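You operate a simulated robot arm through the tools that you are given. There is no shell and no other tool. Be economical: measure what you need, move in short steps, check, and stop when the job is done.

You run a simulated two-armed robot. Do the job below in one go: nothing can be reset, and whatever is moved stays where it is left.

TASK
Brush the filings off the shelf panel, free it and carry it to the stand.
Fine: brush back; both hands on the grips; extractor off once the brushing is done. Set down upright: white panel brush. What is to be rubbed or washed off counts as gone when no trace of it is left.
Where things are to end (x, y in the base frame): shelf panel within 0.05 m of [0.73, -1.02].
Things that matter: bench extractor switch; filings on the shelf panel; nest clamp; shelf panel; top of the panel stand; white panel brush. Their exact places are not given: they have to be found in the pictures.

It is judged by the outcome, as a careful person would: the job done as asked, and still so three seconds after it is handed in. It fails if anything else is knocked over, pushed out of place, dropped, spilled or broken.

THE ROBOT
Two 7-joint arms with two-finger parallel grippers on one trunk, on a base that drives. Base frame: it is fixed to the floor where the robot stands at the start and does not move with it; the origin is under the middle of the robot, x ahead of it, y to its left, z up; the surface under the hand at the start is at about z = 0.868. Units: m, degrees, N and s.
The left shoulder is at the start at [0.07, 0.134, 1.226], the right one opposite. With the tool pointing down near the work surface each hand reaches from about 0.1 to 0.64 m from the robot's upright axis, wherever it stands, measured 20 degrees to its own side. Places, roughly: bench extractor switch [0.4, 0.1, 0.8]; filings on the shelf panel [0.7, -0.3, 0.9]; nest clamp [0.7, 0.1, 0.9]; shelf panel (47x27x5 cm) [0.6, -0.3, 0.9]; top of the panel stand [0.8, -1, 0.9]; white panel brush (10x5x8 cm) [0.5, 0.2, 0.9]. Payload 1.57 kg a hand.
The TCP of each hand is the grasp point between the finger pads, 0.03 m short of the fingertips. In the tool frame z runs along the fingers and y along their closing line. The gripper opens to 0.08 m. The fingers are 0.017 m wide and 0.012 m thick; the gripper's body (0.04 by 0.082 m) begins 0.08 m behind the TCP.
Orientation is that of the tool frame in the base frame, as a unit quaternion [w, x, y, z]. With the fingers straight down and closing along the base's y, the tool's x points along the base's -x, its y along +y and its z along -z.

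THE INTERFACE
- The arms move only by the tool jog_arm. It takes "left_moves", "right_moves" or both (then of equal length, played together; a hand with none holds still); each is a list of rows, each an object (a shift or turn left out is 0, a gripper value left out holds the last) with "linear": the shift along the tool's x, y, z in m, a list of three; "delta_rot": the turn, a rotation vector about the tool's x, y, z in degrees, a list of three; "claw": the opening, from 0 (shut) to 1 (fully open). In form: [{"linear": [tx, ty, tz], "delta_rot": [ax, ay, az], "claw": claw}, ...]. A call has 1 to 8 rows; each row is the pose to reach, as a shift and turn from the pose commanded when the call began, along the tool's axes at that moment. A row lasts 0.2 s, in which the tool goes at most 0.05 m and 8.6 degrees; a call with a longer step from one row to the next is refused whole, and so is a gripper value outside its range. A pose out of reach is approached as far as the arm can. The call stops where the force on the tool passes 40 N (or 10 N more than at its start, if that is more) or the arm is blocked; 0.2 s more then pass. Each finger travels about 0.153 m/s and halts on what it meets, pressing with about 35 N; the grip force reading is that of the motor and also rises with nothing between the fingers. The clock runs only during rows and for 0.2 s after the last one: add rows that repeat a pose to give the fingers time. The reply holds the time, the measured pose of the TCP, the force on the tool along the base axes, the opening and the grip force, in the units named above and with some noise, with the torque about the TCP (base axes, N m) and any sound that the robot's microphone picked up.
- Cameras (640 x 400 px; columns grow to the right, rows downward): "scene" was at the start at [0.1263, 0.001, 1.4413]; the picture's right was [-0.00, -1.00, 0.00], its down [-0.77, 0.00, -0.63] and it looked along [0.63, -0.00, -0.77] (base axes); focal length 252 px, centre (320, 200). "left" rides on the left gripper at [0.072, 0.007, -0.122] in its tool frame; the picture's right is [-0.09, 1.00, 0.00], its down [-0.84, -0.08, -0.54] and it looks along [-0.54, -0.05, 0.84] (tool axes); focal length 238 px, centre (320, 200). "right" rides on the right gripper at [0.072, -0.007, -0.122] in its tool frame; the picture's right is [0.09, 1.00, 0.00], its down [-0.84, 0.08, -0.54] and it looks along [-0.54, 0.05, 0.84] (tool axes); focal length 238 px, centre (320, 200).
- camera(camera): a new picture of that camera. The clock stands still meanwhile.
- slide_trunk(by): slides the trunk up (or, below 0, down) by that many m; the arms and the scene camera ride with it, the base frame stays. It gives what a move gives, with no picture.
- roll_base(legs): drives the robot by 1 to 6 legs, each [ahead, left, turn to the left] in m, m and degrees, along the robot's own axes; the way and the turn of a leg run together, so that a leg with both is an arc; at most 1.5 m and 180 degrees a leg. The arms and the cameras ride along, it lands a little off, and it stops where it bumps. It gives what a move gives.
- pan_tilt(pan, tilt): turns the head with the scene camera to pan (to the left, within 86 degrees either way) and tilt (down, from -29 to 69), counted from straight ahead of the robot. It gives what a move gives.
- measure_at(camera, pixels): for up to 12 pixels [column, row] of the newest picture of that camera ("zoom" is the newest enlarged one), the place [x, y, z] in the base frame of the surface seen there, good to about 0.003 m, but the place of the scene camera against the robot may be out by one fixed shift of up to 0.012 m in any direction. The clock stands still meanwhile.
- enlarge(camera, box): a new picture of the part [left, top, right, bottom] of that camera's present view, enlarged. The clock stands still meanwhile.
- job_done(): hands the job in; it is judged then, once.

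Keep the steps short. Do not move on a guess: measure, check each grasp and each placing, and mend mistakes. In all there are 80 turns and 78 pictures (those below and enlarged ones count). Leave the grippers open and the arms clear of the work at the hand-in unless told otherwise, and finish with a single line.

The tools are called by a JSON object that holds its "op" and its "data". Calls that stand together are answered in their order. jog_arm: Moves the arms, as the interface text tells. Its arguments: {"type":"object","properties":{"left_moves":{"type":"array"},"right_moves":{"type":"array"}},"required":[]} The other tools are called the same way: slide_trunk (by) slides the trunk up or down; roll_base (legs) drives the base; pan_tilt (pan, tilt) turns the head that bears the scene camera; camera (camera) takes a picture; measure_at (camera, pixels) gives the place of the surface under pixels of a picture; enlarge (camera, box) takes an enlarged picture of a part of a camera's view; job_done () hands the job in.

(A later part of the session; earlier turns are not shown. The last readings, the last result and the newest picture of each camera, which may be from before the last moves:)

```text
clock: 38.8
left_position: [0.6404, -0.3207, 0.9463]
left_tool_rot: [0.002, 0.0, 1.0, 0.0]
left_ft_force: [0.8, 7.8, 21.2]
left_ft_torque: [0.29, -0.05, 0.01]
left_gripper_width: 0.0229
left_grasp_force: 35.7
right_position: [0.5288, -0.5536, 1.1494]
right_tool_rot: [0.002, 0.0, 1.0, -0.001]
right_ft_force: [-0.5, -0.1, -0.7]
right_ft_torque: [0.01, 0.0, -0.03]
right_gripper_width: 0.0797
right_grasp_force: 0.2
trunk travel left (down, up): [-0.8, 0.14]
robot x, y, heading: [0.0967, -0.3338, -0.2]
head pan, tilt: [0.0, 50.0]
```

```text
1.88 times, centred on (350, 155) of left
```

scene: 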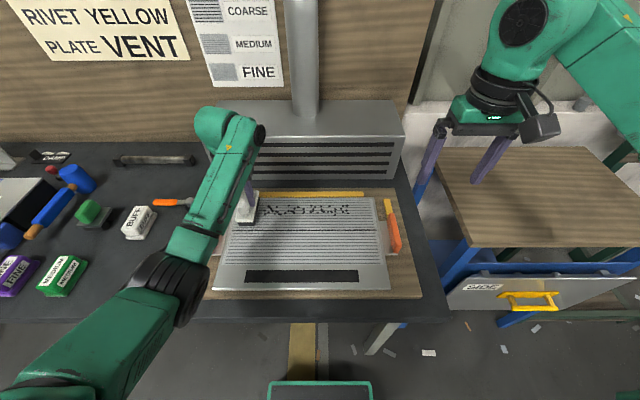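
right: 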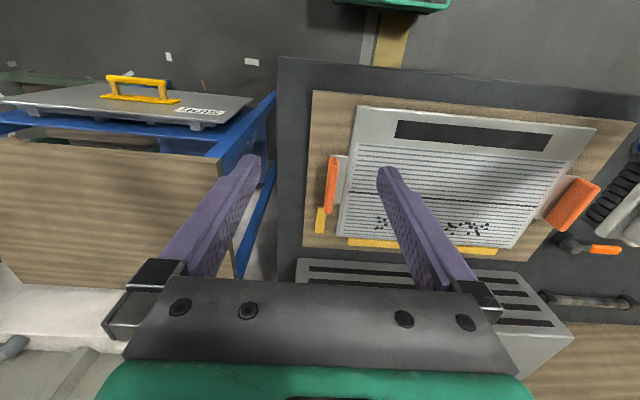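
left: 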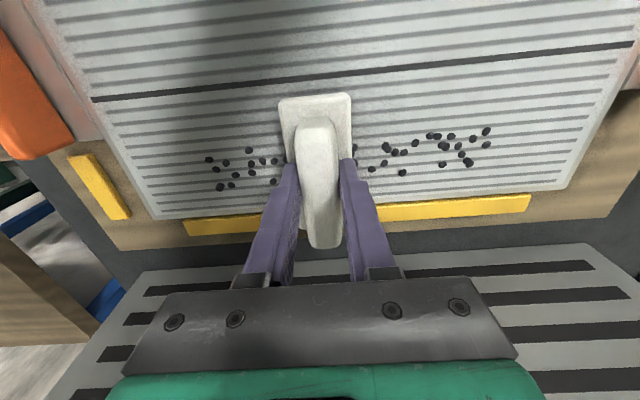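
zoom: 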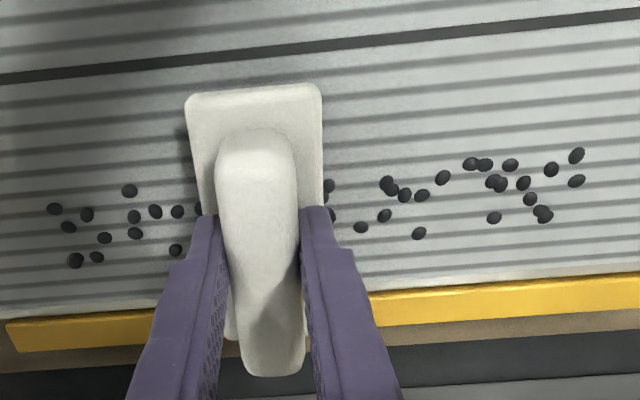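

About 34 specks visible. Lift the brush 6 cm to see what's beneath where it just paused (y≈−0.32).

{"op": "jog_arm", "data": {"left_moves": [{"linear": [0, 0.02, -0.03]}, {"linear": [0, 0.05, -0.06]}, {"linear": [0, 0.1, -0.07]}, {"linear": [0, 0.15, -0.07]}, {"linear": [0, 0.2, -0.07]}]}}

{"op": "enlarge", "data": {"camera": "scene", "box": [230, 185, 400, 250]}}

{"op": "measure_at", "data": {"camera": "zoom", "pixels": [[130, 175], [180, 180], [240, 180], [300, 180], [350, 180], [400, 180], [450, 180]]}}

```text
refused: row 3 steps farther than a row can; nothing moved
```

```text
3.76 times, centred on (315, 218) of scene
```

zoom: 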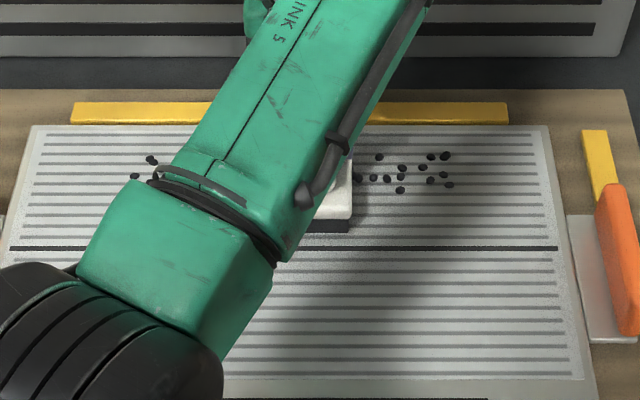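

```text
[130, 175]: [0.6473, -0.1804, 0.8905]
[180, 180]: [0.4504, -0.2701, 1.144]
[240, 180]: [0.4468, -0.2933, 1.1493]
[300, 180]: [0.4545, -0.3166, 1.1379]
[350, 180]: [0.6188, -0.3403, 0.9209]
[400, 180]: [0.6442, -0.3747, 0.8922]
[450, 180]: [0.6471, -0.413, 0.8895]
```

{"op": "jog_arm", "data": {"left_moves": [{"linear": [0, 0.02, -0.03]}, {"linear": [0, 0.05, -0.06]}, {"linear": [0, 0.095, -0.065]}, {"linear": [0, 0.14, -0.065]}, {"linear": [0, 0.18, -0.065]}]}}

{"op": "enlarge", "data": {"camera": "scene", "box": [230, 185, 400, 250]}}

{"op": "enlarge", "data": {"camera": "left", "box": [0, 60, 340, 260]}}

```text
clock: 40.0
left_position: [0.6428, -0.1399, 1.008]
left_tool_rot: [-0.001, 0.0, 1.0, -0.001]
left_ft_force: [-0.5, 0.3, -1.9]
left_ft_torque: [-0.02, 0.04, 0.0]
left_gripper_width: 0.0232
left_grasp_force: 35.3
left hand out of reach, approached as far as the arm can: row 3
right_position: [0.5314, -0.5532, 1.1474]
right_tool_rot: [0.0, 0.0, 1.0, -0.001]
right_ft_force: [0.1, 0.3, 0.7]
right_ft_torque: [0.0, 0.01, -0.05]
right_gripper_width: 0.0797
right_grasp_force: 0.1
trunk travel left (down, up): [-0.8, 0.14]
robot x, y, heading: [0.0956, -0.3346, -0.1]
head pan, tilt: [0.0, 50.0]
```

```text
3.76 times, centred on (315, 218) of scene
```

zoom: 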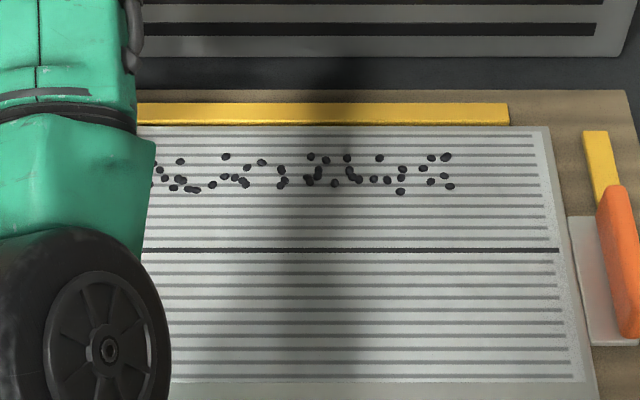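

```text
1.88 times, centred on (170, 160) of left
```

zoom: 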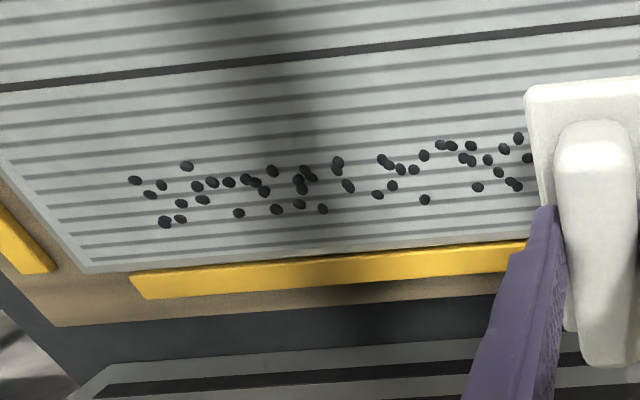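

All specks are back, including the group that had vanished. I'll test: scrub in place at y≈−0.21, lift, look; then wait and look again to see if filings resettle.

{"op": "jog_arm", "data": {"left_moves": [{"linear": [0, -0.035, 0.03]}, {"linear": [0, -0.07, 0.057]}, {"linear": [0, -0.07, 0.064]}, {"linear": [0, -0.08, 0.064]}, {"linear": [0, -0.07, 0.064]}, {"linear": [0, -0.06, 0.064]}, {"linear": [0, -0.07, 0.064]}, {"linear": [0, -0.08, 0.064]}]}}

{"op": "jog_arm", "data": {"left_moves": [{"linear": [0, 0, -0.04]}, {"linear": [0, 0.045, -0.05]}, {"linear": [0, 0.09, -0.055]}]}}

{"op": "enlarge", "data": {"camera": "left", "box": [0, 60, 340, 260]}}

{"op": "jog_arm", "data": {"left_moves": [{}, {}, {}, {}, {}, {}, {}, {}]}}

{"op": "jog_arm", "data": {"left_moves": [{}, {}, {}, {}, {}, {}, {}, {}]}}

{"op": "enlarge", "data": {"camera": "left", "box": [0, 60, 340, 260]}}

```text
clock: 41.8
left_position: [0.644, -0.2133, 0.9476]
left_tool_rot: [0.002, -0.005, 1.0, 0.005]
left_ft_force: [-2.3, 6.3, 17.8]
left_ft_torque: [0.01, 0.42, -0.1]
left_gripper_width: 0.023
left_grasp_force: 34.4
right_position: [0.5276, -0.5539, 1.1483]
right_tool_rot: [0.001, 0.0, 1.0, 0.0]
right_ft_force: [0.8, 0.1, 0.7]
right_ft_torque: [0.03, 0.0, 0.03]
right_gripper_width: 0.08
right_grasp_force: 0.1
trunk travel left (down, up): [-0.8, 0.14]
robot x, y, heading: [0.1036, -0.3347, 0.1]
head pan, tilt: [0.0, 50.0]
```

```text
clock: 42.6
left_position: [0.646, -0.1297, 0.9988]
left_tool_rot: [-0.003, 0.001, 1.0, -0.002]
left_ft_force: [0.5, 0.2, -1.2]
left_ft_torque: [-0.02, 0.03, -0.04]
left_gripper_width: 0.0229
left_grasp_force: 34.5
right_position: [0.531, -0.5534, 1.1467]
right_tool_rot: [0.0, 0.0, 1.0, 0.0]
right_ft_force: [-0.4, 0.3, -0.2]
right_ft_torque: [-0.02, 0.0, 0.02]
right_gripper_width: 0.0797
right_grasp_force: 0.1
trunk travel left (down, up): [-0.8, 0.14]
robot x, y, heading: [0.1, -0.3368, 0.1]
head pan, tilt: [0.0, 50.0]
```

```text
1.88 times, centred on (170, 160) of left
```

zoom: 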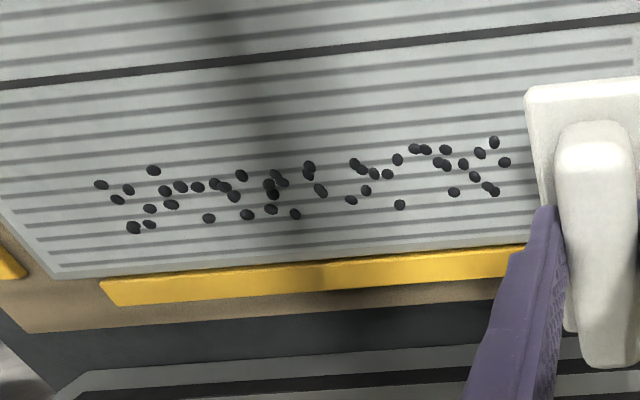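

```text
clock: 44.4
left_position: [0.6452, -0.131, 0.9997]
left_tool_rot: [0.0, 0.0, 1.0, 0.0]
left_ft_force: [0.1, -0.3, -0.4]
left_ft_torque: [-0.01, -0.01, -0.01]
left_gripper_width: 0.023
left_grasp_force: 35.9
right_position: [0.5309, -0.5552, 1.1471]
right_tool_rot: [0.001, 0.0, 1.0, 0.0]
right_ft_force: [-0.4, -0.8, -1.2]
right_ft_torque: [-0.01, -0.03, -0.03]
right_gripper_width: 0.0799
right_grasp_force: 0.2
trunk travel left (down, up): [-0.8, 0.14]
robot x, y, heading: [0.0972, -0.3325, 0.1]
head pan, tilt: [0.0, 50.0]
```

```text
clock: 46.2
left_position: [0.6447, -0.1308, 0.9996]
left_tool_rot: [0.0, 0.0, 1.0, -0.001]
left_ft_force: [0.1, -0.2, -0.5]
left_ft_torque: [0.01, -0.03, -0.01]
left_gripper_width: 0.0233
left_grasp_force: 34.9
right_position: [0.5314, -0.5547, 1.1464]
right_tool_rot: [-0.001, 0.0, 1.0, 0.0]
right_ft_force: [-0.4, 0.5, -0.5]
right_ft_torque: [0.03, 0.0, 0.03]
right_gripper_width: 0.0798
right_grasp_force: 0.0
trunk travel left (down, up): [-0.8, 0.14]
robot x, y, heading: [0.1009, -0.3375, 0.2]
head pan, tilt: [0.0, 50.0]
```

```text
1.88 times, centred on (170, 160) of left
```

zoom: 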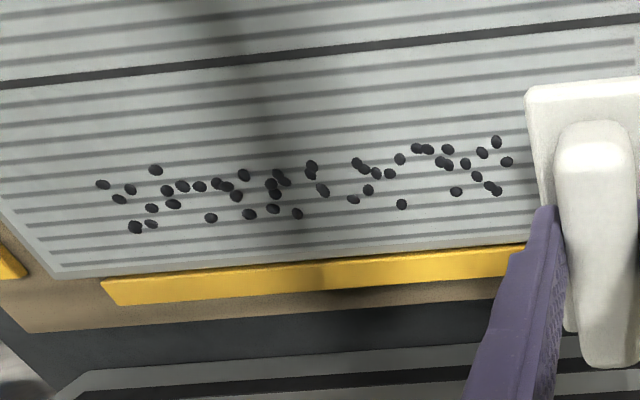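

Nothing removed by in-place scrubbing. Next test: a stroke toward the hood (+x). First check the hood's clearances.

{"op": "camera", "data": {"camera": "left"}}

{"op": "measure_at", "data": {"camera": "left", "pixels": [[200, 225], [150, 205], [150, 225], [100, 240], [60, 240], [60, 260], [60, 300], [250, 250], [230, 262], [320, 120], [282, 97]]}}

{"op": "measure_at", "data": {"camera": "scene", "pixels": [[300, 140], [300, 152], [300, 178], [300, 192], [380, 175], [380, 110]]}}

```text
40 pictures are left
```

left: 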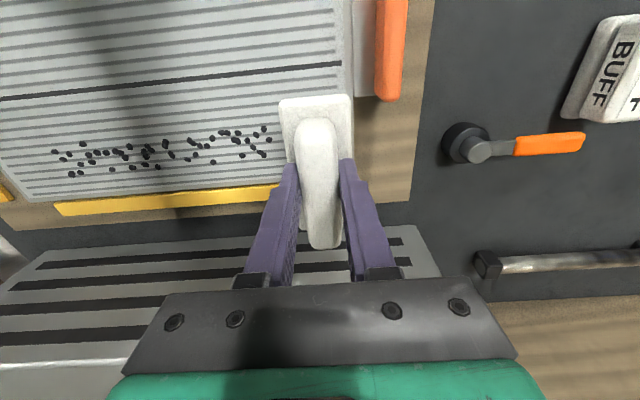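

```text
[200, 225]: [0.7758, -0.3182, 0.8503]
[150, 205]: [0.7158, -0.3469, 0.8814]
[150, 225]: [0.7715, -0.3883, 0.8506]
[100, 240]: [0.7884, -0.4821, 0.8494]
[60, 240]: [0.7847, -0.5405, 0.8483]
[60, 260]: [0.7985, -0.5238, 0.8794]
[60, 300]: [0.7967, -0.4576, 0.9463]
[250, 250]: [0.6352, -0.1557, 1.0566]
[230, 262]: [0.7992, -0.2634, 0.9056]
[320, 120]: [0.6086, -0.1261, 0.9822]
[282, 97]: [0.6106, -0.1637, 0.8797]
```

```text
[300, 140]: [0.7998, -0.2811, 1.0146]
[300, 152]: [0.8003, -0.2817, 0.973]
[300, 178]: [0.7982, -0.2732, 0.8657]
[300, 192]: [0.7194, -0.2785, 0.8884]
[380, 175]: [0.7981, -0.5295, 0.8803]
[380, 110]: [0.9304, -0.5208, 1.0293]
```

Hood face at x≈0.80, clear. Stroke at y≈−0.205 from x 0.58 to 0.705 toward the hood.

{"op": "jog_arm", "data": {"left_moves": [{"linear": [0.035, -0.033, 0]}, {"linear": [0.065, -0.075, 0.015]}, {"linear": [0.065, -0.075, 0.054]}, {"linear": [0.04, -0.075, 0.054]}, {"linear": [0.015, -0.075, 0.054]}, {"linear": [-0.01, -0.075, 0.054]}, {"linear": [-0.035, -0.075, 0.054]}, {"linear": [-0.06, -0.075, 0.054]}]}}

{"op": "jog_arm", "data": {"left_moves": [{"linear": [0, 0, -0.04]}, {"linear": [0.03, 0.03, -0.055]}, {"linear": [0.06, 0.07, -0.055]}]}}

{"op": "enlarge", "data": {"camera": "left", "box": [0, 60, 340, 260]}}

```text
refused: row 2 steps farther than a row can; nothing moved
```

```text
clock: 47.0
left_position: [0.5993, -0.0439, 1.0517]
left_tool_rot: [0.0, 0.002, 1.0, -0.001]
left_ft_force: [-0.1, 0.2, -1.5]
left_ft_torque: [-0.04, -0.01, -0.01]
left_gripper_width: 0.0231
left_grasp_force: 35.0
left hand out of reach, approached as far as the arm can: row 2, 3
right_position: [0.5302, -0.5537, 1.1475]
right_tool_rot: [0.0, 0.001, 1.0, 0.0]
right_ft_force: [0.2, 0.4, 0.0]
right_ft_torque: [-0.02, 0.01, -0.01]
right_gripper_width: 0.0799
right_grasp_force: 0.1
trunk travel left (down, up): [-0.8, 0.14]
robot x, y, heading: [0.098, -0.3347, -0.1]
head pan, tilt: [0.0, 50.0]
```

```text
1.88 times, centred on (170, 160) of left
```

zoom: 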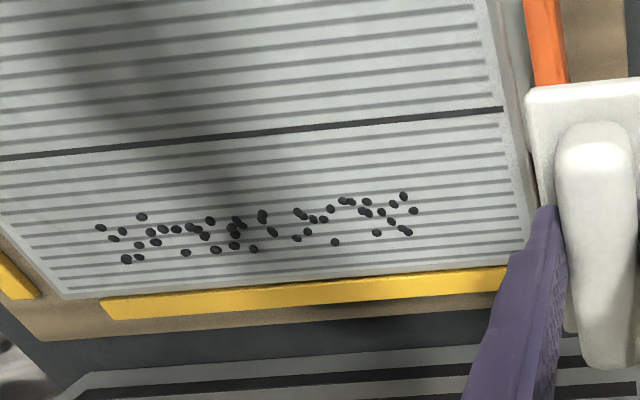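

First batch was refused, only the retreat ran; hand is at (0.599,−0.044,1.052). Move over the start and down to contact.

{"op": "jog_arm", "data": {"left_moves": [{"linear": [0.01, -0.045, 0]}, {"linear": [0.02, -0.09, 0]}, {"linear": [0.02, -0.135, 0]}, {"linear": [0.02, -0.161, 0.03]}, {"linear": [0.02, -0.161, 0.07]}, {"linear": [0.02, -0.161, 0.104]}]}}

```text
clock: 48.6
left_position: [0.6019, -0.1605, 0.9494]
left_tool_rot: [0.019, -0.033, 0.999, 0.039]
left_ft_force: [-4.0, -1.3, 9.0]
left_ft_torque: [-0.25, 0.7, -0.04]
left_gripper_width: 0.023
left_grasp_force: 35.3
left hand out of reach, approached as far as the arm can: row 1, 2, 3, 4, 5, 6
right_position: [0.5301, -0.556, 1.1465]
right_tool_rot: [0.0, 0.0, 1.0, 0.001]
right_ft_force: [0.7, -0.3, 1.0]
right_ft_torque: [-0.01, 0.04, 0.0]
right_gripper_width: 0.0798
right_grasp_force: 0.1
trunk travel left (down, up): [-0.8, 0.14]
robot x, y, heading: [0.1007, -0.3345, 0.1]
head pan, tilt: [0.0, 50.0]
stopped in row 6 (left hand): the arm was blocked; the commanded pose is now the measured one
```

The arm got into an awkward, tilted posture (about 6° off) and touched down. Lift and straighten it.

{"op": "jog_arm", "data": {"left_moves": [{"linear": [0, 0, -0.03]}, {"linear": [0, 0, -0.07], "delta_rot": [2.2, 1.1, 1.9]}, {"linear": [0, 0, -0.1], "delta_rot": [4.5, 2.2, 3.8]}, {"linear": [0, 0, -0.1], "delta_rot": [4.5, 2.2, 3.8]}]}}

{"op": "camera", "data": {"camera": "scene"}}

```text
clock: 49.6
left_position: [0.6488, -0.1588, 1.0259]
left_tool_rot: [0.0, 0.004, 1.0, -0.005]
left_ft_force: [1.3, 0.2, -1.0]
left_ft_torque: [-0.03, 0.0, 0.02]
left_gripper_width: 0.0231
left_grasp_force: 35.2
left hand out of reach, approached as far as the arm can: row 1, 2, 3, 4
right_position: [0.531, -0.5532, 1.1463]
right_tool_rot: [0.0, 0.0, 1.0, 0.0]
right_ft_force: [0.3, 0.3, -0.1]
right_ft_torque: [-0.03, 0.03, -0.03]
right_gripper_width: 0.0799
right_grasp_force: 0.0
trunk travel left (down, up): [-0.8, 0.14]
robot x, y, heading: [0.101, -0.3349, -0.1]
head pan, tilt: [0.0, 50.0]
```

```text
38 pictures are left
```

scene: 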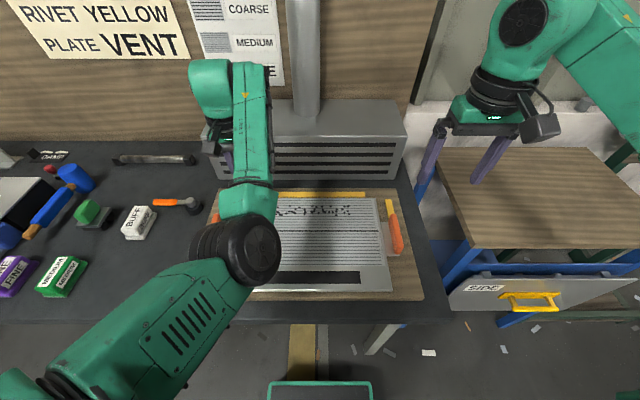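

The arm is near a joint limit when drawn back. I'll raise the trunk 0.12 to give it a better posture and check mobility.

{"op": "slide_trunk", "data": {"by": 0.12}}

{"op": "jog_arm", "data": {"left_moves": [{"linear": [0.02, 0.02, 0.0]}, {"linear": [0.04, 0.04, 0.0]}, {"linear": [0.07, 0.04, 0.02]}]}}

```text
clock: 51.1
left_position: [0.6497, -0.1591, 1.1451]
left_tool_rot: [-0.001, 0.003, 1.0, -0.004]
left_ft_force: [0.3, -1.1, -0.2]
left_ft_torque: [0.0, 0.02, 0.01]
left_gripper_width: 0.0232
left_grasp_force: 35.2
right_position: [0.532, -0.5554, 1.2667]
right_tool_rot: [0.0, 0.0, 1.0, 0.0]
right_ft_force: [0.5, -0.5, 0.1]
right_ft_torque: [0.0, -0.03, 0.0]
right_gripper_width: 0.0801
right_grasp_force: 0.0
trunk travel left (down, up): [-0.92, 0.02]
robot x, y, heading: [0.0989, -0.3355, -0.2]
head pan, tilt: [0.0, 50.0]
```

```text
clock: 51.9
left_position: [0.6079, -0.1021, 1.1071]
left_tool_rot: [0.002, 0.0, 1.0, -0.003]
left_ft_force: [0.0, 0.2, -1.3]
left_ft_torque: [-0.01, -0.01, -0.03]
left_gripper_width: 0.0231
left_grasp_force: 34.8
left hand out of reach, approached as far as the arm can: row 1, 2, 3
right_position: [0.5317, -0.5551, 1.2668]
right_tool_rot: [0.001, 0.0, 1.0, 0.0]
right_ft_force: [0.2, -0.8, -1.1]
right_ft_torque: [-0.01, -0.03, -0.01]
right_gripper_width: 0.0798
right_grasp_force: 0.1
trunk travel left (down, up): [-0.92, 0.02]
robot x, y, heading: [0.1023, -0.3349, -0.2]
head pan, tilt: [0.0, 50.0]
```

It moves, still limited. Try lowering while drawing back slightly.

{"op": "jog_arm", "data": {"left_moves": [{"linear": [0, 0, 0.03]}, {"linear": [0, 0, 0.06]}, {"linear": [0.02, -0.02, 0.08]}, {"linear": [0.03, -0.04, 0.09]}, {"linear": [0.03, -0.06, 0.09]}]}}

```text
clock: 53.3
left_position: [0.5873, -0.1096, 1.028]
left_tool_rot: [0.015, -0.03, 0.999, 0.043]
left_ft_force: [-0.1, 0.0, -0.3]
left_ft_torque: [0.01, 0.0, 0.01]
left_gripper_width: 0.0228
left_grasp_force: 35.2
right_position: [0.5316, -0.5554, 1.2662]
right_tool_rot: [0.001, 0.0, 1.0, 0.0]
right_ft_force: [0.2, 0.2, 0.4]
right_ft_torque: [0.01, -0.03, 0.0]
right_gripper_width: 0.0801
right_grasp_force: 0.1
trunk travel left (down, up): [-0.92, 0.02]
robot x, y, heading: [0.1004, -0.3327, -0.1]
head pan, tilt: [0.0, 50.0]
stopped in row 5 (left hand): the arm was blocked; the commanded pose is now the measured one
```

Blocked by a joint limit, not contact. Move up and to its own side while straightening, to get back to the earlier good posture.

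{"op": "jog_arm", "data": {"left_moves": [{"linear": [0, 0.03, -0.03], "delta_rot": [2.4, 0.8, 1.7]}, {"linear": [0, 0.06, -0.06], "delta_rot": [4.9, 1.7, 3.4]}, {"linear": [0.01, 0.09, -0.09], "delta_rot": [4.9, 1.7, 3.4]}, {"linear": [0.02, 0.12, -0.12], "delta_rot": [4.9, 1.7, 3.4]}, {"linear": [0.04, 0.14, -0.15], "delta_rot": [4.9, 1.7, 3.4]}, {"linear": [0.06, 0.14, -0.17], "delta_rot": [4.9, 1.7, 3.4]}]}}

{"op": "camera", "data": {"camera": "scene"}}

```text
clock: 54.7
left_position: [0.5193, 0.0211, 1.2067]
left_tool_rot: [-0.002, 0.002, 1.0, -0.002]
left_ft_force: [-0.2, -0.1, -1.8]
left_ft_torque: [-0.01, 0.0, 0.01]
left_gripper_width: 0.0233
left_grasp_force: 35.2
left hand out of reach, approached as far as the arm can: row 6
right_position: [0.5315, -0.5549, 1.2671]
right_tool_rot: [0.0, 0.0, 1.0, -0.001]
right_ft_force: [0.0, 1.0, 0.0]
right_ft_torque: [-0.02, -0.01, -0.02]
right_gripper_width: 0.0802
right_grasp_force: 0.1
trunk travel left (down, up): [-0.92, 0.02]
robot x, y, heading: [0.0962, -0.3388, 0.1]
head pan, tilt: [0.0, 50.0]
```

```text
37 pictures are left
```

scene: 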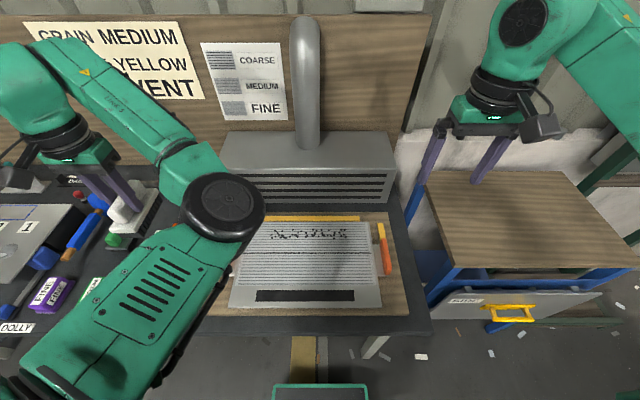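

The left elbow has flipped inward. I'll stretch the hand out to the far left (high, clear of things) so that the elbow can swing back out.

{"op": "jog_arm", "data": {"left_moves": [{"linear": [-0.02, 0.045, 0]}, {"linear": [-0.04, 0.09, 0]}, {"linear": [-0.06, 0.135, 0]}, {"linear": [-0.08, 0.18, 0]}, {"linear": [-0.1, 0.225, 0]}, {"linear": [-0.1, 0.27, 0]}, {"linear": [-0.1, 0.31, 0]}, {"linear": [-0.1, 0.35, 0]}]}}

{"op": "jog_arm", "data": {"left_moves": [{"linear": [0.045, 0, 0]}, {"linear": [0.09, 0, 0]}, {"linear": [0.135, 0, 0]}, {"linear": [0.18, 0, 0]}, {"linear": [0.22, -0.02, 0]}, {"linear": [0.25, -0.05, 0]}]}}

{"op": "camera", "data": {"camera": "scene"}}

```text
clock: 56.5
left_position: [0.565, 0.2205, 1.1869]
left_tool_rot: [-0.002, 0.002, 1.0, -0.001]
left_ft_force: [-0.3, -1.1, -1.0]
left_ft_torque: [0.01, 0.0, 0.02]
left_gripper_width: 0.0236
left_grasp_force: 35.0
left hand out of reach, approached as far as the arm can: row 4, 5, 6, 7, 8
right_position: [0.5328, -0.5568, 1.2652]
right_tool_rot: [0.0, 0.0, 1.0, 0.0]
right_ft_force: [0.4, -0.8, -0.5]
right_ft_torque: [0.0, 0.02, -0.03]
right_gripper_width: 0.08
right_grasp_force: 0.1
trunk travel left (down, up): [-0.92, 0.02]
robot x, y, heading: [0.1045, -0.3369, -0.0]
head pan, tilt: [0.0, 50.0]
```

```text
clock: 57.9
left_position: [0.3133, 0.1676, 1.1914]
left_tool_rot: [-0.002, 0.001, 1.0, -0.002]
left_ft_force: [0.6, -0.2, -1.5]
left_ft_torque: [0.01, -0.02, 0.02]
left_gripper_width: 0.0237
left_grasp_force: 34.8
right_position: [0.5319, -0.5572, 1.266]
right_tool_rot: [0.0, -0.001, 1.0, 0.001]
right_ft_force: [0.6, 0.4, -0.4]
right_ft_torque: [0.01, -0.01, 0.02]
right_gripper_width: 0.0799
right_grasp_force: 0.0
trunk travel left (down, up): [-0.92, 0.02]
robot x, y, heading: [0.1022, -0.3342, -0.1]
head pan, tilt: [0.0, 50.0]
```

```text
36 pictures are left
```

scene: 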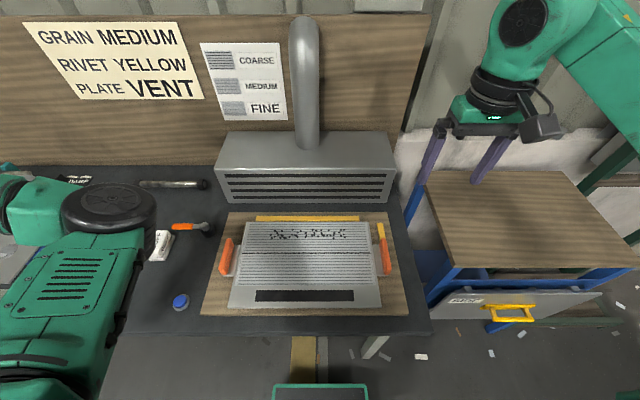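

Elbow is still forward. Bring the hand in close to the body and right, and look.

{"op": "jog_arm", "data": {"left_moves": [{"linear": [0, -0.045, 0]}, {"linear": [0, -0.09, 0]}, {"linear": [0, -0.135, 0]}, {"linear": [0, -0.18, 0]}, {"linear": [0, -0.225, 0]}, {"linear": [0, -0.27, 0]}, {"linear": [0, -0.31, 0]}]}}

{"op": "camera", "data": {"camera": "scene"}}

```text
clock: 59.5
left_position: [0.25, -0.0059, 1.2126]
left_tool_rot: [0.0, 0.002, 1.0, -0.002]
left_ft_force: [0.1, 0.2, -0.8]
left_ft_torque: [0.03, 0.0, -0.01]
left_gripper_width: 0.0235
left_grasp_force: 35.3
left hand out of reach, approached as far as the arm can: row 4, 5, 6, 7
right_position: [0.5294, -0.557, 1.2674]
right_tool_rot: [0.0, 0.001, 1.0, 0.001]
right_ft_force: [-0.2, -0.1, 0.0]
right_ft_torque: [0.03, 0.01, -0.02]
right_gripper_width: 0.0798
right_grasp_force: 0.0
trunk travel left (down, up): [-0.92, 0.02]
robot x, y, heading: [0.1029, -0.3371, -0.2]
head pan, tilt: [0.0, 50.0]
```

```text
35 pictures are left
```

scene: 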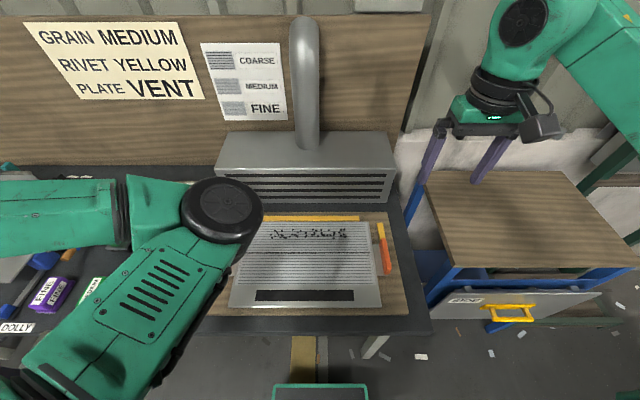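

Measuring the arm's own posture (elbow height and side), to choose how to undo the flip.

{"op": "measure_at", "data": {"camera": "scene", "pixels": [[222, 210], [150, 210], [60, 210], [20, 210], [180, 280], [120, 340], [60, 380], [565, 30], [610, 60], [635, 100], [500, 60]]}}

```text
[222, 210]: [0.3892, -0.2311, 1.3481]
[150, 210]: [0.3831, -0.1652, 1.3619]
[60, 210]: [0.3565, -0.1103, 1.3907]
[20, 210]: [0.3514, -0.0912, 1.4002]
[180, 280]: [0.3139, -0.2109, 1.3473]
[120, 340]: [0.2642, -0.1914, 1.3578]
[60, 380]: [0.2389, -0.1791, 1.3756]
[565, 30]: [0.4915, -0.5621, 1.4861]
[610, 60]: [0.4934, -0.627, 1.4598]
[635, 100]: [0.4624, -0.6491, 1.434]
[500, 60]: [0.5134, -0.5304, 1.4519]
```

The elbow is inboard at (0.40,−0.24,1.33). I'll move the hand forward and then yaw the tool clockwise, which should force the elbow back outward.

{"op": "jog_arm", "data": {"left_moves": [{"linear": [-0.045, 0, 0]}, {"linear": [-0.09, 0.02, 0]}, {"linear": [-0.135, 0.04, 0]}, {"linear": [-0.18, 0.06, 0]}, {"linear": [-0.22, 0.08, 0]}]}}

{"op": "jog_arm", "data": {"left_moves": [{"delta_rot": [0, 0, 8]}, {"delta_rot": [0, 0, 16]}, {"delta_rot": [0, 0, 24]}, {"delta_rot": [0, 0, 32]}, {"delta_rot": [0, 0, 40]}, {"delta_rot": [0, 0, 48]}, {"delta_rot": [0, 0, 56]}, {"delta_rot": [0, 0, 64]}]}}

{"op": "camera", "data": {"camera": "scene"}}

```text
clock: 60.7
left_position: [0.4784, 0.072, 1.213]
left_tool_rot: [-0.002, 0.0, 1.0, -0.004]
left_ft_force: [0.4, 0.2, -0.6]
left_ft_torque: [-0.02, 0.04, -0.02]
left_gripper_width: 0.0232
left_grasp_force: 35.0
left hand out of reach, approached as far as the arm can: row 1, 2, 3
right_position: [0.5328, -0.5525, 1.2678]
right_tool_rot: [-0.001, -0.001, 1.0, -0.001]
right_ft_force: [0.2, 0.3, -0.7]
right_ft_torque: [-0.01, 0.02, -0.01]
right_gripper_width: 0.0801
right_grasp_force: 0.1
trunk travel left (down, up): [-0.92, 0.02]
robot x, y, heading: [0.0979, -0.3325, 0.1]
head pan, tilt: [0.0, 50.0]
```

```text
clock: 62.5
left_position: [0.4743, 0.0714, 1.2134]
left_tool_rot: [0.001, 0.532, 0.847, -0.003]
left_ft_force: [0.6, -0.6, -1.0]
left_ft_torque: [0.03, -0.02, -0.01]
left_gripper_width: 0.0235
left_grasp_force: 35.0
right_position: [0.5328, -0.5554, 1.2661]
right_tool_rot: [0.0, 0.0, 1.0, 0.0]
right_ft_force: [0.2, -0.2, 0.0]
right_ft_torque: [0.01, 0.0, -0.02]
right_gripper_width: 0.0799
right_grasp_force: 0.0
trunk travel left (down, up): [-0.92, 0.02]
robot x, y, heading: [0.1028, -0.3329, -0.1]
head pan, tilt: [0.0, 50.0]
```

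```text
34 pictures are left
```

scene: 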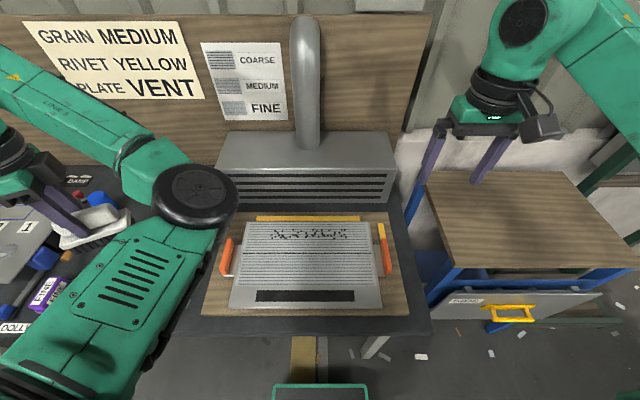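

Yaw went freely and the elbow shifted a little left. Continue yawing the same way.

{"op": "jog_arm", "data": {"left_moves": [{"delta_rot": [0, 0, 8]}, {"delta_rot": [0, 0, 16]}, {"delta_rot": [0, 0, 24]}, {"delta_rot": [0, 0, 32]}, {"delta_rot": [0, 0, 40]}, {"delta_rot": [0, 0, 48]}, {"delta_rot": [0, 0, 56]}, {"delta_rot": [0, 0, 64]}]}}

{"op": "camera", "data": {"camera": "scene"}}

```text
clock: 64.3
left_position: [0.5824, 0.0606, 1.1916]
left_tool_rot: [0.001, 0.899, 0.438, -0.004]
left_ft_force: [-0.7, -0.6, -2.0]
left_ft_torque: [-0.04, 0.01, 0.0]
left_gripper_width: 0.0234
left_grasp_force: 34.5
left hand out of reach, approached as far as the arm can: row 5, 6, 7, 8
right_position: [0.5333, -0.5499, 1.2664]
right_tool_rot: [-0.001, 0.0, 1.0, -0.001]
right_ft_force: [1.0, 0.8, -0.8]
right_ft_torque: [-0.02, -0.01, 0.05]
right_gripper_width: 0.0802
right_grasp_force: 0.1
trunk travel left (down, up): [-0.92, 0.02]
robot x, y, heading: [0.1012, -0.3332, -0.0]
head pan, tilt: [0.0, 50.0]
```

```text
33 pictures are left
```

scene: 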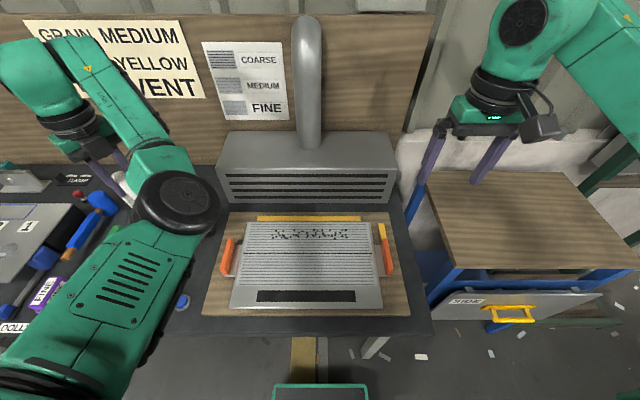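

The IK gives way rather than swinging the elbow; the arm still works with the hand further out, so I'll use it that way. Before more brushing, I'll verify the extractor switch from low down: yaw back, retreat and lower the trunk.

{"op": "jog_arm", "data": {"left_moves": [{"delta_rot": [0, 0, -8.5]}, {"delta_rot": [0, 0, -17]}, {"delta_rot": [0, 0, -25.5]}, {"delta_rot": [0, 0, -34]}, {"delta_rot": [0, 0, -42.5]}, {"delta_rot": [0, 0, -51]}, {"delta_rot": [0, 0, -59.5]}, {"delta_rot": [0, 0, -68]}]}}

{"op": "roll_base", "data": {"legs": [[-0.6, 0.3, 0]]}}

{"op": "slide_trunk", "data": {"by": -0.4}}

{"op": "slide_trunk", "data": {"by": -0.35}}

{"op": "pan_tilt", "data": {"pan": 0, "tilt": 0}}

{"op": "camera", "data": {"camera": "scene"}}

```text
clock: 66.1
left_position: [0.5806, 0.0594, 1.1919]
left_tool_rot: [0.0, 0.5, 0.866, -0.003]
left_ft_force: [-0.4, -0.5, -1.2]
left_ft_torque: [-0.01, -0.03, -0.01]
left_gripper_width: 0.0236
left_grasp_force: 35.0
right_position: [0.531, -0.554, 1.2677]
right_tool_rot: [-0.001, 0.0, 1.0, 0.0]
right_ft_force: [-0.8, -0.8, -0.5]
right_ft_torque: [0.01, 0.0, 0.02]
right_gripper_width: 0.08
right_grasp_force: 0.1
trunk travel left (down, up): [-0.92, 0.02]
robot x, y, heading: [0.1031, -0.3327, 0.2]
head pan, tilt: [0.0, 50.0]
```

```text
clock: 69.8
left_position: [-0.0221, 0.3578, 1.1921]
left_tool_rot: [-0.001, 0.509, 0.861, -0.003]
left_ft_force: [-0.5, 0.0, -1.6]
left_ft_torque: [0.02, -0.01, 0.01]
left_gripper_width: 0.0235
left_grasp_force: 34.8
right_position: [-0.0837, -0.2551, 1.2663]
right_tool_rot: [-0.001, 0.01, 1.0, 0.0]
right_ft_force: [0.5, 0.2, -1.1]
right_ft_torque: [0.02, 0.01, 0.01]
right_gripper_width: 0.0797
right_grasp_force: 0.0
trunk travel left (down, up): [-0.92, 0.02]
robot x, y, heading: [-0.512, -0.0225, -0.9]
head pan, tilt: [0.0, 50.0]
```

```text
clock: 73.7
left_position: [-0.0229, 0.3566, 0.7915]
left_tool_rot: [0.0, 0.509, 0.861, -0.002]
left_ft_force: [-0.7, -0.6, -1.5]
left_ft_torque: [-0.01, 0.01, 0.02]
left_gripper_width: 0.0234
left_grasp_force: 34.8
right_position: [-0.084, -0.2552, 0.8659]
right_tool_rot: [0.0, 0.009, 1.0, 0.001]
right_ft_force: [0.3, -0.2, 1.6]
right_ft_torque: [0.03, 0.02, -0.02]
right_gripper_width: 0.0796
right_grasp_force: 0.1
trunk travel left (down, up): [-0.52, 0.42]
robot x, y, heading: [-0.5102, -0.0262, -1.3]
head pan, tilt: [0.0, 50.0]
```

```text
clock: 77.1
left_position: [-0.0235, 0.3596, 0.4414]
left_tool_rot: [0.0, 0.509, 0.861, -0.003]
left_ft_force: [0.3, 0.7, -0.3]
left_ft_torque: [0.02, 0.0, 0.03]
left_gripper_width: 0.0234
left_grasp_force: 35.5
right_position: [-0.0846, -0.2548, 0.5171]
right_tool_rot: [0.0, 0.01, 1.0, 0.0]
right_ft_force: [-0.6, -0.3, -0.2]
right_ft_torque: [-0.04, 0.0, 0.0]
right_gripper_width: 0.0799
right_grasp_force: 0.0
trunk travel left (down, up): [-0.17, 0.77]
robot x, y, heading: [-0.5083, -0.0287, -1.1]
head pan, tilt: [0.0, 50.0]
```

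```text
clock: 78.3
left_position: [-0.0232, 0.3572, 0.4411]
left_tool_rot: [0.0, 0.509, 0.861, -0.004]
left_ft_force: [0.6, 0.0, -0.3]
left_ft_torque: [0.02, -0.01, -0.02]
left_gripper_width: 0.0237
left_grasp_force: 35.0
right_position: [-0.0835, -0.2547, 0.516]
right_tool_rot: [0.001, 0.01, 1.0, 0.0]
right_ft_force: [0.2, 0.4, -0.2]
right_ft_torque: [0.02, -0.01, -0.02]
right_gripper_width: 0.08
right_grasp_force: 0.2
trunk travel left (down, up): [-0.17, 0.77]
robot x, y, heading: [-0.5113, -0.0241, -1.1]
head pan, tilt: [0.0, 0.0]
```

```text
32 pictures are left
```

scene: 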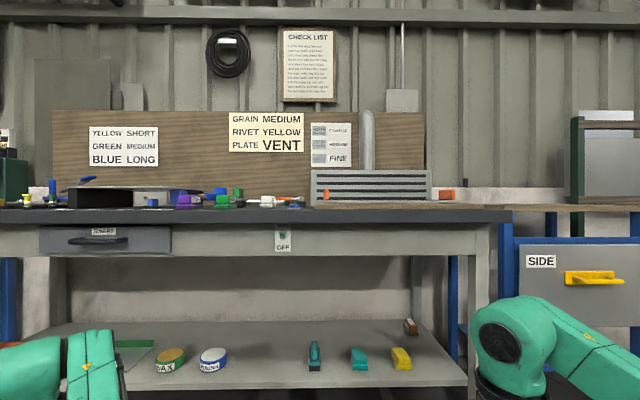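

{"op": "enlarge", "data": {"camera": "scene", "box": [250, 215, 314, 260]}}

{"op": "measure_at", "data": {"camera": "zoom", "pixels": [[320, 195], [320, 205], [320, 185], [320, 215], [320, 225], [320, 170], [320, 160], [312, 195], [330, 195], [320, 150], [320, 140]]}}

{"op": "enlarge", "data": {"camera": "scene", "box": [275, 20, 345, 110]}}

```text
8.89 times, centred on (282, 238) of scene
```

zoom: 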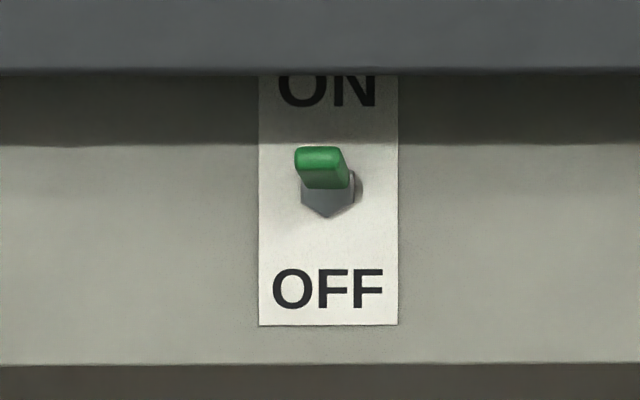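

```text
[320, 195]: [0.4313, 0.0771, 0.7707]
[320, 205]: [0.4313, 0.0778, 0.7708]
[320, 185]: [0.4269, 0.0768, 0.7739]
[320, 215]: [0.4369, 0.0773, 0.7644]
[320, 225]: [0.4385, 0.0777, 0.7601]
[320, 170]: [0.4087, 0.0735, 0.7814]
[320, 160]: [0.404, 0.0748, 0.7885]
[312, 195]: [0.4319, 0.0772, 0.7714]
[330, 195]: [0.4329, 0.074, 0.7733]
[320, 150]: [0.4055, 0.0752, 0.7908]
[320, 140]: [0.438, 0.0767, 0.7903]
```

```text
4.44 times, centred on (310, 65) of scene
```

zoom: 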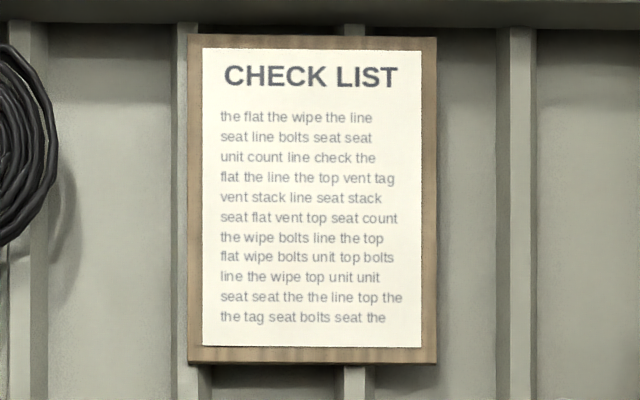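

The switch is ON (lever up), good. Left arm is awkward, so: return the brush to its place with the left hand, then brush with the right arm on its own side. Raise the trunk, square the tool's yaw, then drive forward.

{"op": "slide_trunk", "data": {"by": 0.4}}

{"op": "slide_trunk", "data": {"by": 0.35}}

{"op": "jog_arm", "data": {"left_moves": [{"delta_rot": [0, 0, -8]}, {"delta_rot": [0, 0, -16]}, {"delta_rot": [0, 0, -24]}, {"delta_rot": [0, 0, -32]}, {"delta_rot": [0, 0, -40]}, {"delta_rot": [0, 0, -48]}, {"delta_rot": [0, 0, -55]}, {"delta_rot": [0, 0, -61]}]}}

{"op": "roll_base", "data": {"legs": [[0.45, -0.02, 1.1]]}}

{"op": "pan_tilt", "data": {"pan": 0, "tilt": 50}}

{"op": "camera", "data": {"camera": "scene"}}

```text
clock: 82.1
left_position: [-0.0242, 0.3581, 0.8411]
left_tool_rot: [0.0, 0.508, 0.861, -0.003]
left_ft_force: [-1.0, 0.1, -0.7]
left_ft_torque: [0.0, 0.03, 0.01]
left_gripper_width: 0.0233
left_grasp_force: 34.8
right_position: [-0.0837, -0.2549, 0.9172]
right_tool_rot: [-0.001, 0.01, 1.0, 0.0]
right_ft_force: [-1.0, 0.5, 0.1]
right_ft_torque: [0.01, 0.01, 0.0]
right_gripper_width: 0.08
right_grasp_force: 0.0
trunk travel left (down, up): [-0.57, 0.37]
robot x, y, heading: [-0.5085, -0.0252, -1.0]
head pan, tilt: [0.0, 0.0]
```

```text
clock: 85.5
left_position: [-0.0239, 0.3584, 1.1922]
left_tool_rot: [0.0, 0.509, 0.861, -0.003]
left_ft_force: [0.8, -0.4, -1.7]
left_ft_torque: [0.05, 0.04, 0.01]
left_gripper_width: 0.0234
left_grasp_force: 35.1
right_position: [-0.0841, -0.2548, 1.2676]
right_tool_rot: [0.0, 0.009, 1.0, 0.001]
right_ft_force: [0.0, -0.3, -0.1]
right_ft_torque: [0.01, 0.03, -0.02]
right_gripper_width: 0.08
right_grasp_force: 0.1
trunk travel left (down, up): [-0.92, 0.02]
robot x, y, heading: [-0.513, -0.0263, -1.1]
head pan, tilt: [0.0, 0.0]
```

```text
clock: 87.3
left_position: [-0.0253, 0.3589, 1.1926]
left_tool_rot: [-0.001, 0.001, 1.0, -0.002]
left_ft_force: [0.3, 0.5, -1.1]
left_ft_torque: [0.01, 0.0, 0.0]
left_gripper_width: 0.023
left_grasp_force: 34.9
right_position: [-0.0836, -0.2549, 1.2671]
right_tool_rot: [0.0, 0.01, 1.0, -0.001]
right_ft_force: [0.2, 0.8, 0.5]
right_ft_torque: [0.01, 0.03, 0.0]
right_gripper_width: 0.0801
right_grasp_force: 0.0
trunk travel left (down, up): [-0.92, 0.02]
robot x, y, heading: [-0.5128, -0.0293, -1.0]
head pan, tilt: [0.0, 0.0]
```

```text
clock: 90.0
left_position: [0.4147, 0.3438, 1.1922]
left_tool_rot: [0.0, -0.007, 1.0, -0.003]
left_ft_force: [0.1, 0.1, -0.9]
left_ft_torque: [-0.06, -0.02, -0.03]
left_gripper_width: 0.0236
left_grasp_force: 34.6
right_position: [0.3652, -0.2716, 1.2679]
right_tool_rot: [0.001, 0.0, 1.0, 0.0]
right_ft_force: [-0.7, 0.9, -1.0]
right_ft_torque: [0.04, 0.01, -0.01]
right_gripper_width: 0.08
right_grasp_force: 0.1
trunk travel left (down, up): [-0.92, 0.02]
robot x, y, heading: [-0.0661, -0.0475, -0.4]
head pan, tilt: [0.0, 0.0]
```

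```text
clock: 91.2
left_position: [0.4167, 0.3437, 1.1913]
left_tool_rot: [-0.002, -0.007, 1.0, -0.003]
left_ft_force: [-0.1, -0.4, -1.2]
left_ft_torque: [0.0, 0.01, -0.01]
left_gripper_width: 0.0233
left_grasp_force: 34.8
right_position: [0.368, -0.2711, 1.2646]
right_tool_rot: [0.0, 0.0, 1.0, 0.0]
right_ft_force: [0.3, 0.2, -0.4]
right_ft_torque: [-0.02, 0.02, -0.01]
right_gripper_width: 0.0797
right_grasp_force: 0.1
trunk travel left (down, up): [-0.92, 0.02]
robot x, y, heading: [-0.0666, -0.0486, -0.1]
head pan, tilt: [0.0, 50.0]
```

```text
29 pictures are left
```

scene: 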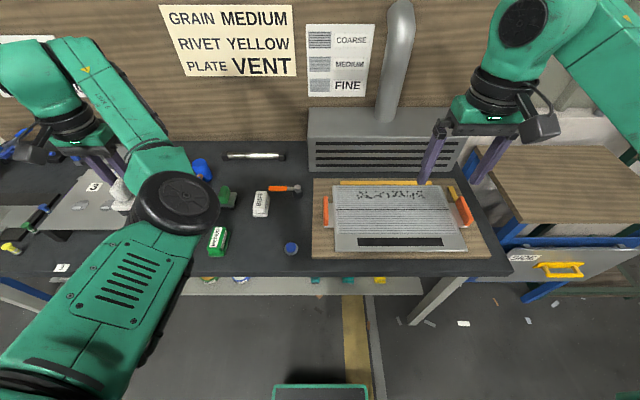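

Move the left hand over the brush's spot (0.4735, 0.156), staying high.

{"op": "jog_arm", "data": {"left_moves": [{"linear": [-0.02, -0.04, 0]}, {"linear": [-0.04, -0.08, 0]}, {"linear": [-0.058, -0.12, 0]}, {"linear": [-0.058, -0.16, 0]}, {"linear": [-0.058, -0.188, 0]}, {"linear": [-0.058, -0.188, 0.04]}, {"linear": [-0.058, -0.188, 0.08]}, {"linear": [-0.058, -0.188, 0.12]}]}}

```text
clock: 93.0
left_position: [0.4786, 0.154, 1.0714]
left_tool_rot: [-0.002, -0.007, 1.0, -0.003]
left_ft_force: [0.7, 0.1, -1.7]
left_ft_torque: [-0.01, 0.01, 0.02]
left_gripper_width: 0.0235
left_grasp_force: 35.0
left hand out of reach, approached as far as the arm can: row 5
right_position: [0.369, -0.2711, 1.2657]
right_tool_rot: [0.0, 0.0, 1.0, -0.001]
right_ft_force: [-0.6, 0.2, 0.3]
right_ft_torque: [-0.01, 0.01, -0.02]
right_gripper_width: 0.0801
right_grasp_force: 0.1
trunk travel left (down, up): [-0.92, 0.02]
robot x, y, heading: [-0.0643, -0.0534, -0.4]
head pan, tilt: [0.0, 50.0]
```

At (0.479,0.154,1.071). Descend to 0.926, then ease to contact near 0.9205.

{"op": "jog_arm", "data": {"left_moves": [{"linear": [0.004, 0.002, 0.045]}, {"linear": [0.004, 0.002, 0.09]}, {"linear": [0.004, 0.002, 0.13]}, {"linear": [0.004, 0.002, 0.144]}, {"linear": [0.004, 0.002, 0.149]}, {"linear": [0.004, 0.002, 0.151]}]}}

```text
clock: 94.4
left_position: [0.4733, 0.1551, 0.9216]
left_tool_rot: [-0.001, -0.007, 1.0, -0.003]
left_ft_force: [-0.8, 0.4, -1.0]
left_ft_torque: [0.01, 0.03, -0.02]
left_gripper_width: 0.0236
left_grasp_force: 35.7
right_position: [0.3676, -0.2718, 1.2672]
right_tool_rot: [0.0, 0.0, 1.0, 0.0]
right_ft_force: [-0.4, 0.2, -0.7]
right_ft_torque: [-0.01, 0.01, -0.03]
right_gripper_width: 0.0801
right_grasp_force: 0.0
trunk travel left (down, up): [-0.92, 0.02]
robot x, y, heading: [-0.0635, -0.0485, 0.0]
head pan, tilt: [0.0, 50.0]
```

Height is within 1 mm of the original. Press 1.5 mm further, open, and lift away.

{"op": "jog_arm", "data": {"left_moves": [{"linear": [0, 0, 0.0015]}, {"linear": [0, 0, 0.0015], "claw": 0.7}, {"linear": [0, 0, 0.0015], "claw": 0.7}, {"linear": [0, 0, 0.0015], "claw": 0.7}, {"linear": [0, 0, -0.04]}, {"linear": [0, 0, -0.08]}, {"linear": [0, 0, -0.12]}, {"linear": [0, 0, -0.16]}]}}

{"op": "camera", "data": {"camera": "left"}}

```text
clock: 96.2
left_position: [0.4729, 0.1557, 1.0827]
left_tool_rot: [-0.002, -0.007, 1.0, -0.003]
left_ft_force: [-0.1, -0.4, 0.0]
left_ft_torque: [0.0, 0.04, 0.0]
left_gripper_width: 0.0559
left_grasp_force: 0.1
right_position: [0.367, -0.2713, 1.2661]
right_tool_rot: [0.0, -0.001, 1.0, 0.001]
right_ft_force: [0.3, 0.0, 0.4]
right_ft_torque: [-0.02, 0.01, 0.0]
right_gripper_width: 0.08
right_grasp_force: 0.0
trunk travel left (down, up): [-0.92, 0.02]
robot x, y, heading: [-0.0596, -0.0491, 0.1]
head pan, tilt: [0.0, 50.0]
```

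```text
28 pictures are left
```

left: 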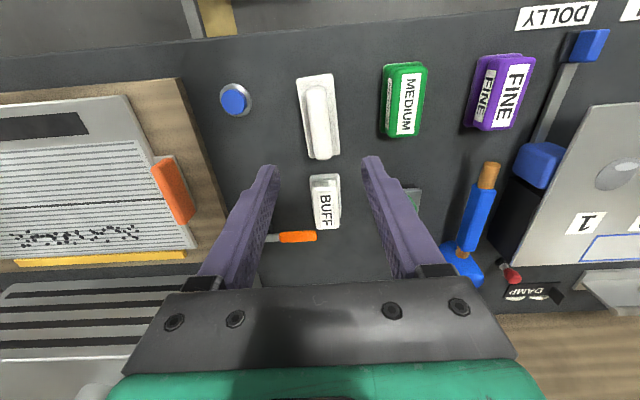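

Brush stands upright in place. Now drive left ~0.42 so the right hand comes over it.

{"op": "roll_base", "data": {"legs": [[0.06, 0.425, 0]]}}

{"op": "camera", "data": {"camera": "right"}}

{"op": "measure_at", "data": {"camera": "right", "pixels": [[320, 100], [320, 150]]}}

```text
clock: 98.8
left_position: [0.5333, 0.5762, 1.0834]
left_tool_rot: [0.0, -0.004, 1.0, -0.002]
left_ft_force: [0.2, -0.3, -0.1]
left_ft_torque: [0.02, -0.02, 0.01]
left_gripper_width: 0.0562
left_grasp_force: 0.2
right_position: [0.4276, 0.1481, 1.2657]
right_tool_rot: [0.0, 0.002, 1.0, 0.001]
right_ft_force: [-0.7, -0.6, 0.2]
right_ft_torque: [0.02, 0.02, -0.03]
right_gripper_width: 0.0798
right_grasp_force: 0.2
trunk travel left (down, up): [-0.92, 0.02]
robot x, y, heading: [-0.0001, 0.3731, -0.6]
head pan, tilt: [0.0, 50.0]
```

```text
27 pictures are left
```

right: 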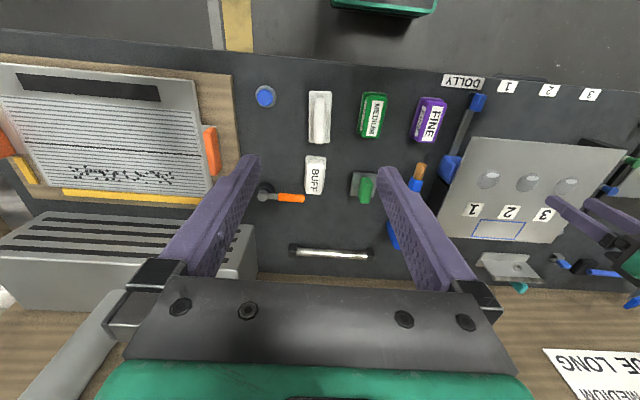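

```text
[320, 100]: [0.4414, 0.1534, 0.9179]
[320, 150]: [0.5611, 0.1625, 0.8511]
```

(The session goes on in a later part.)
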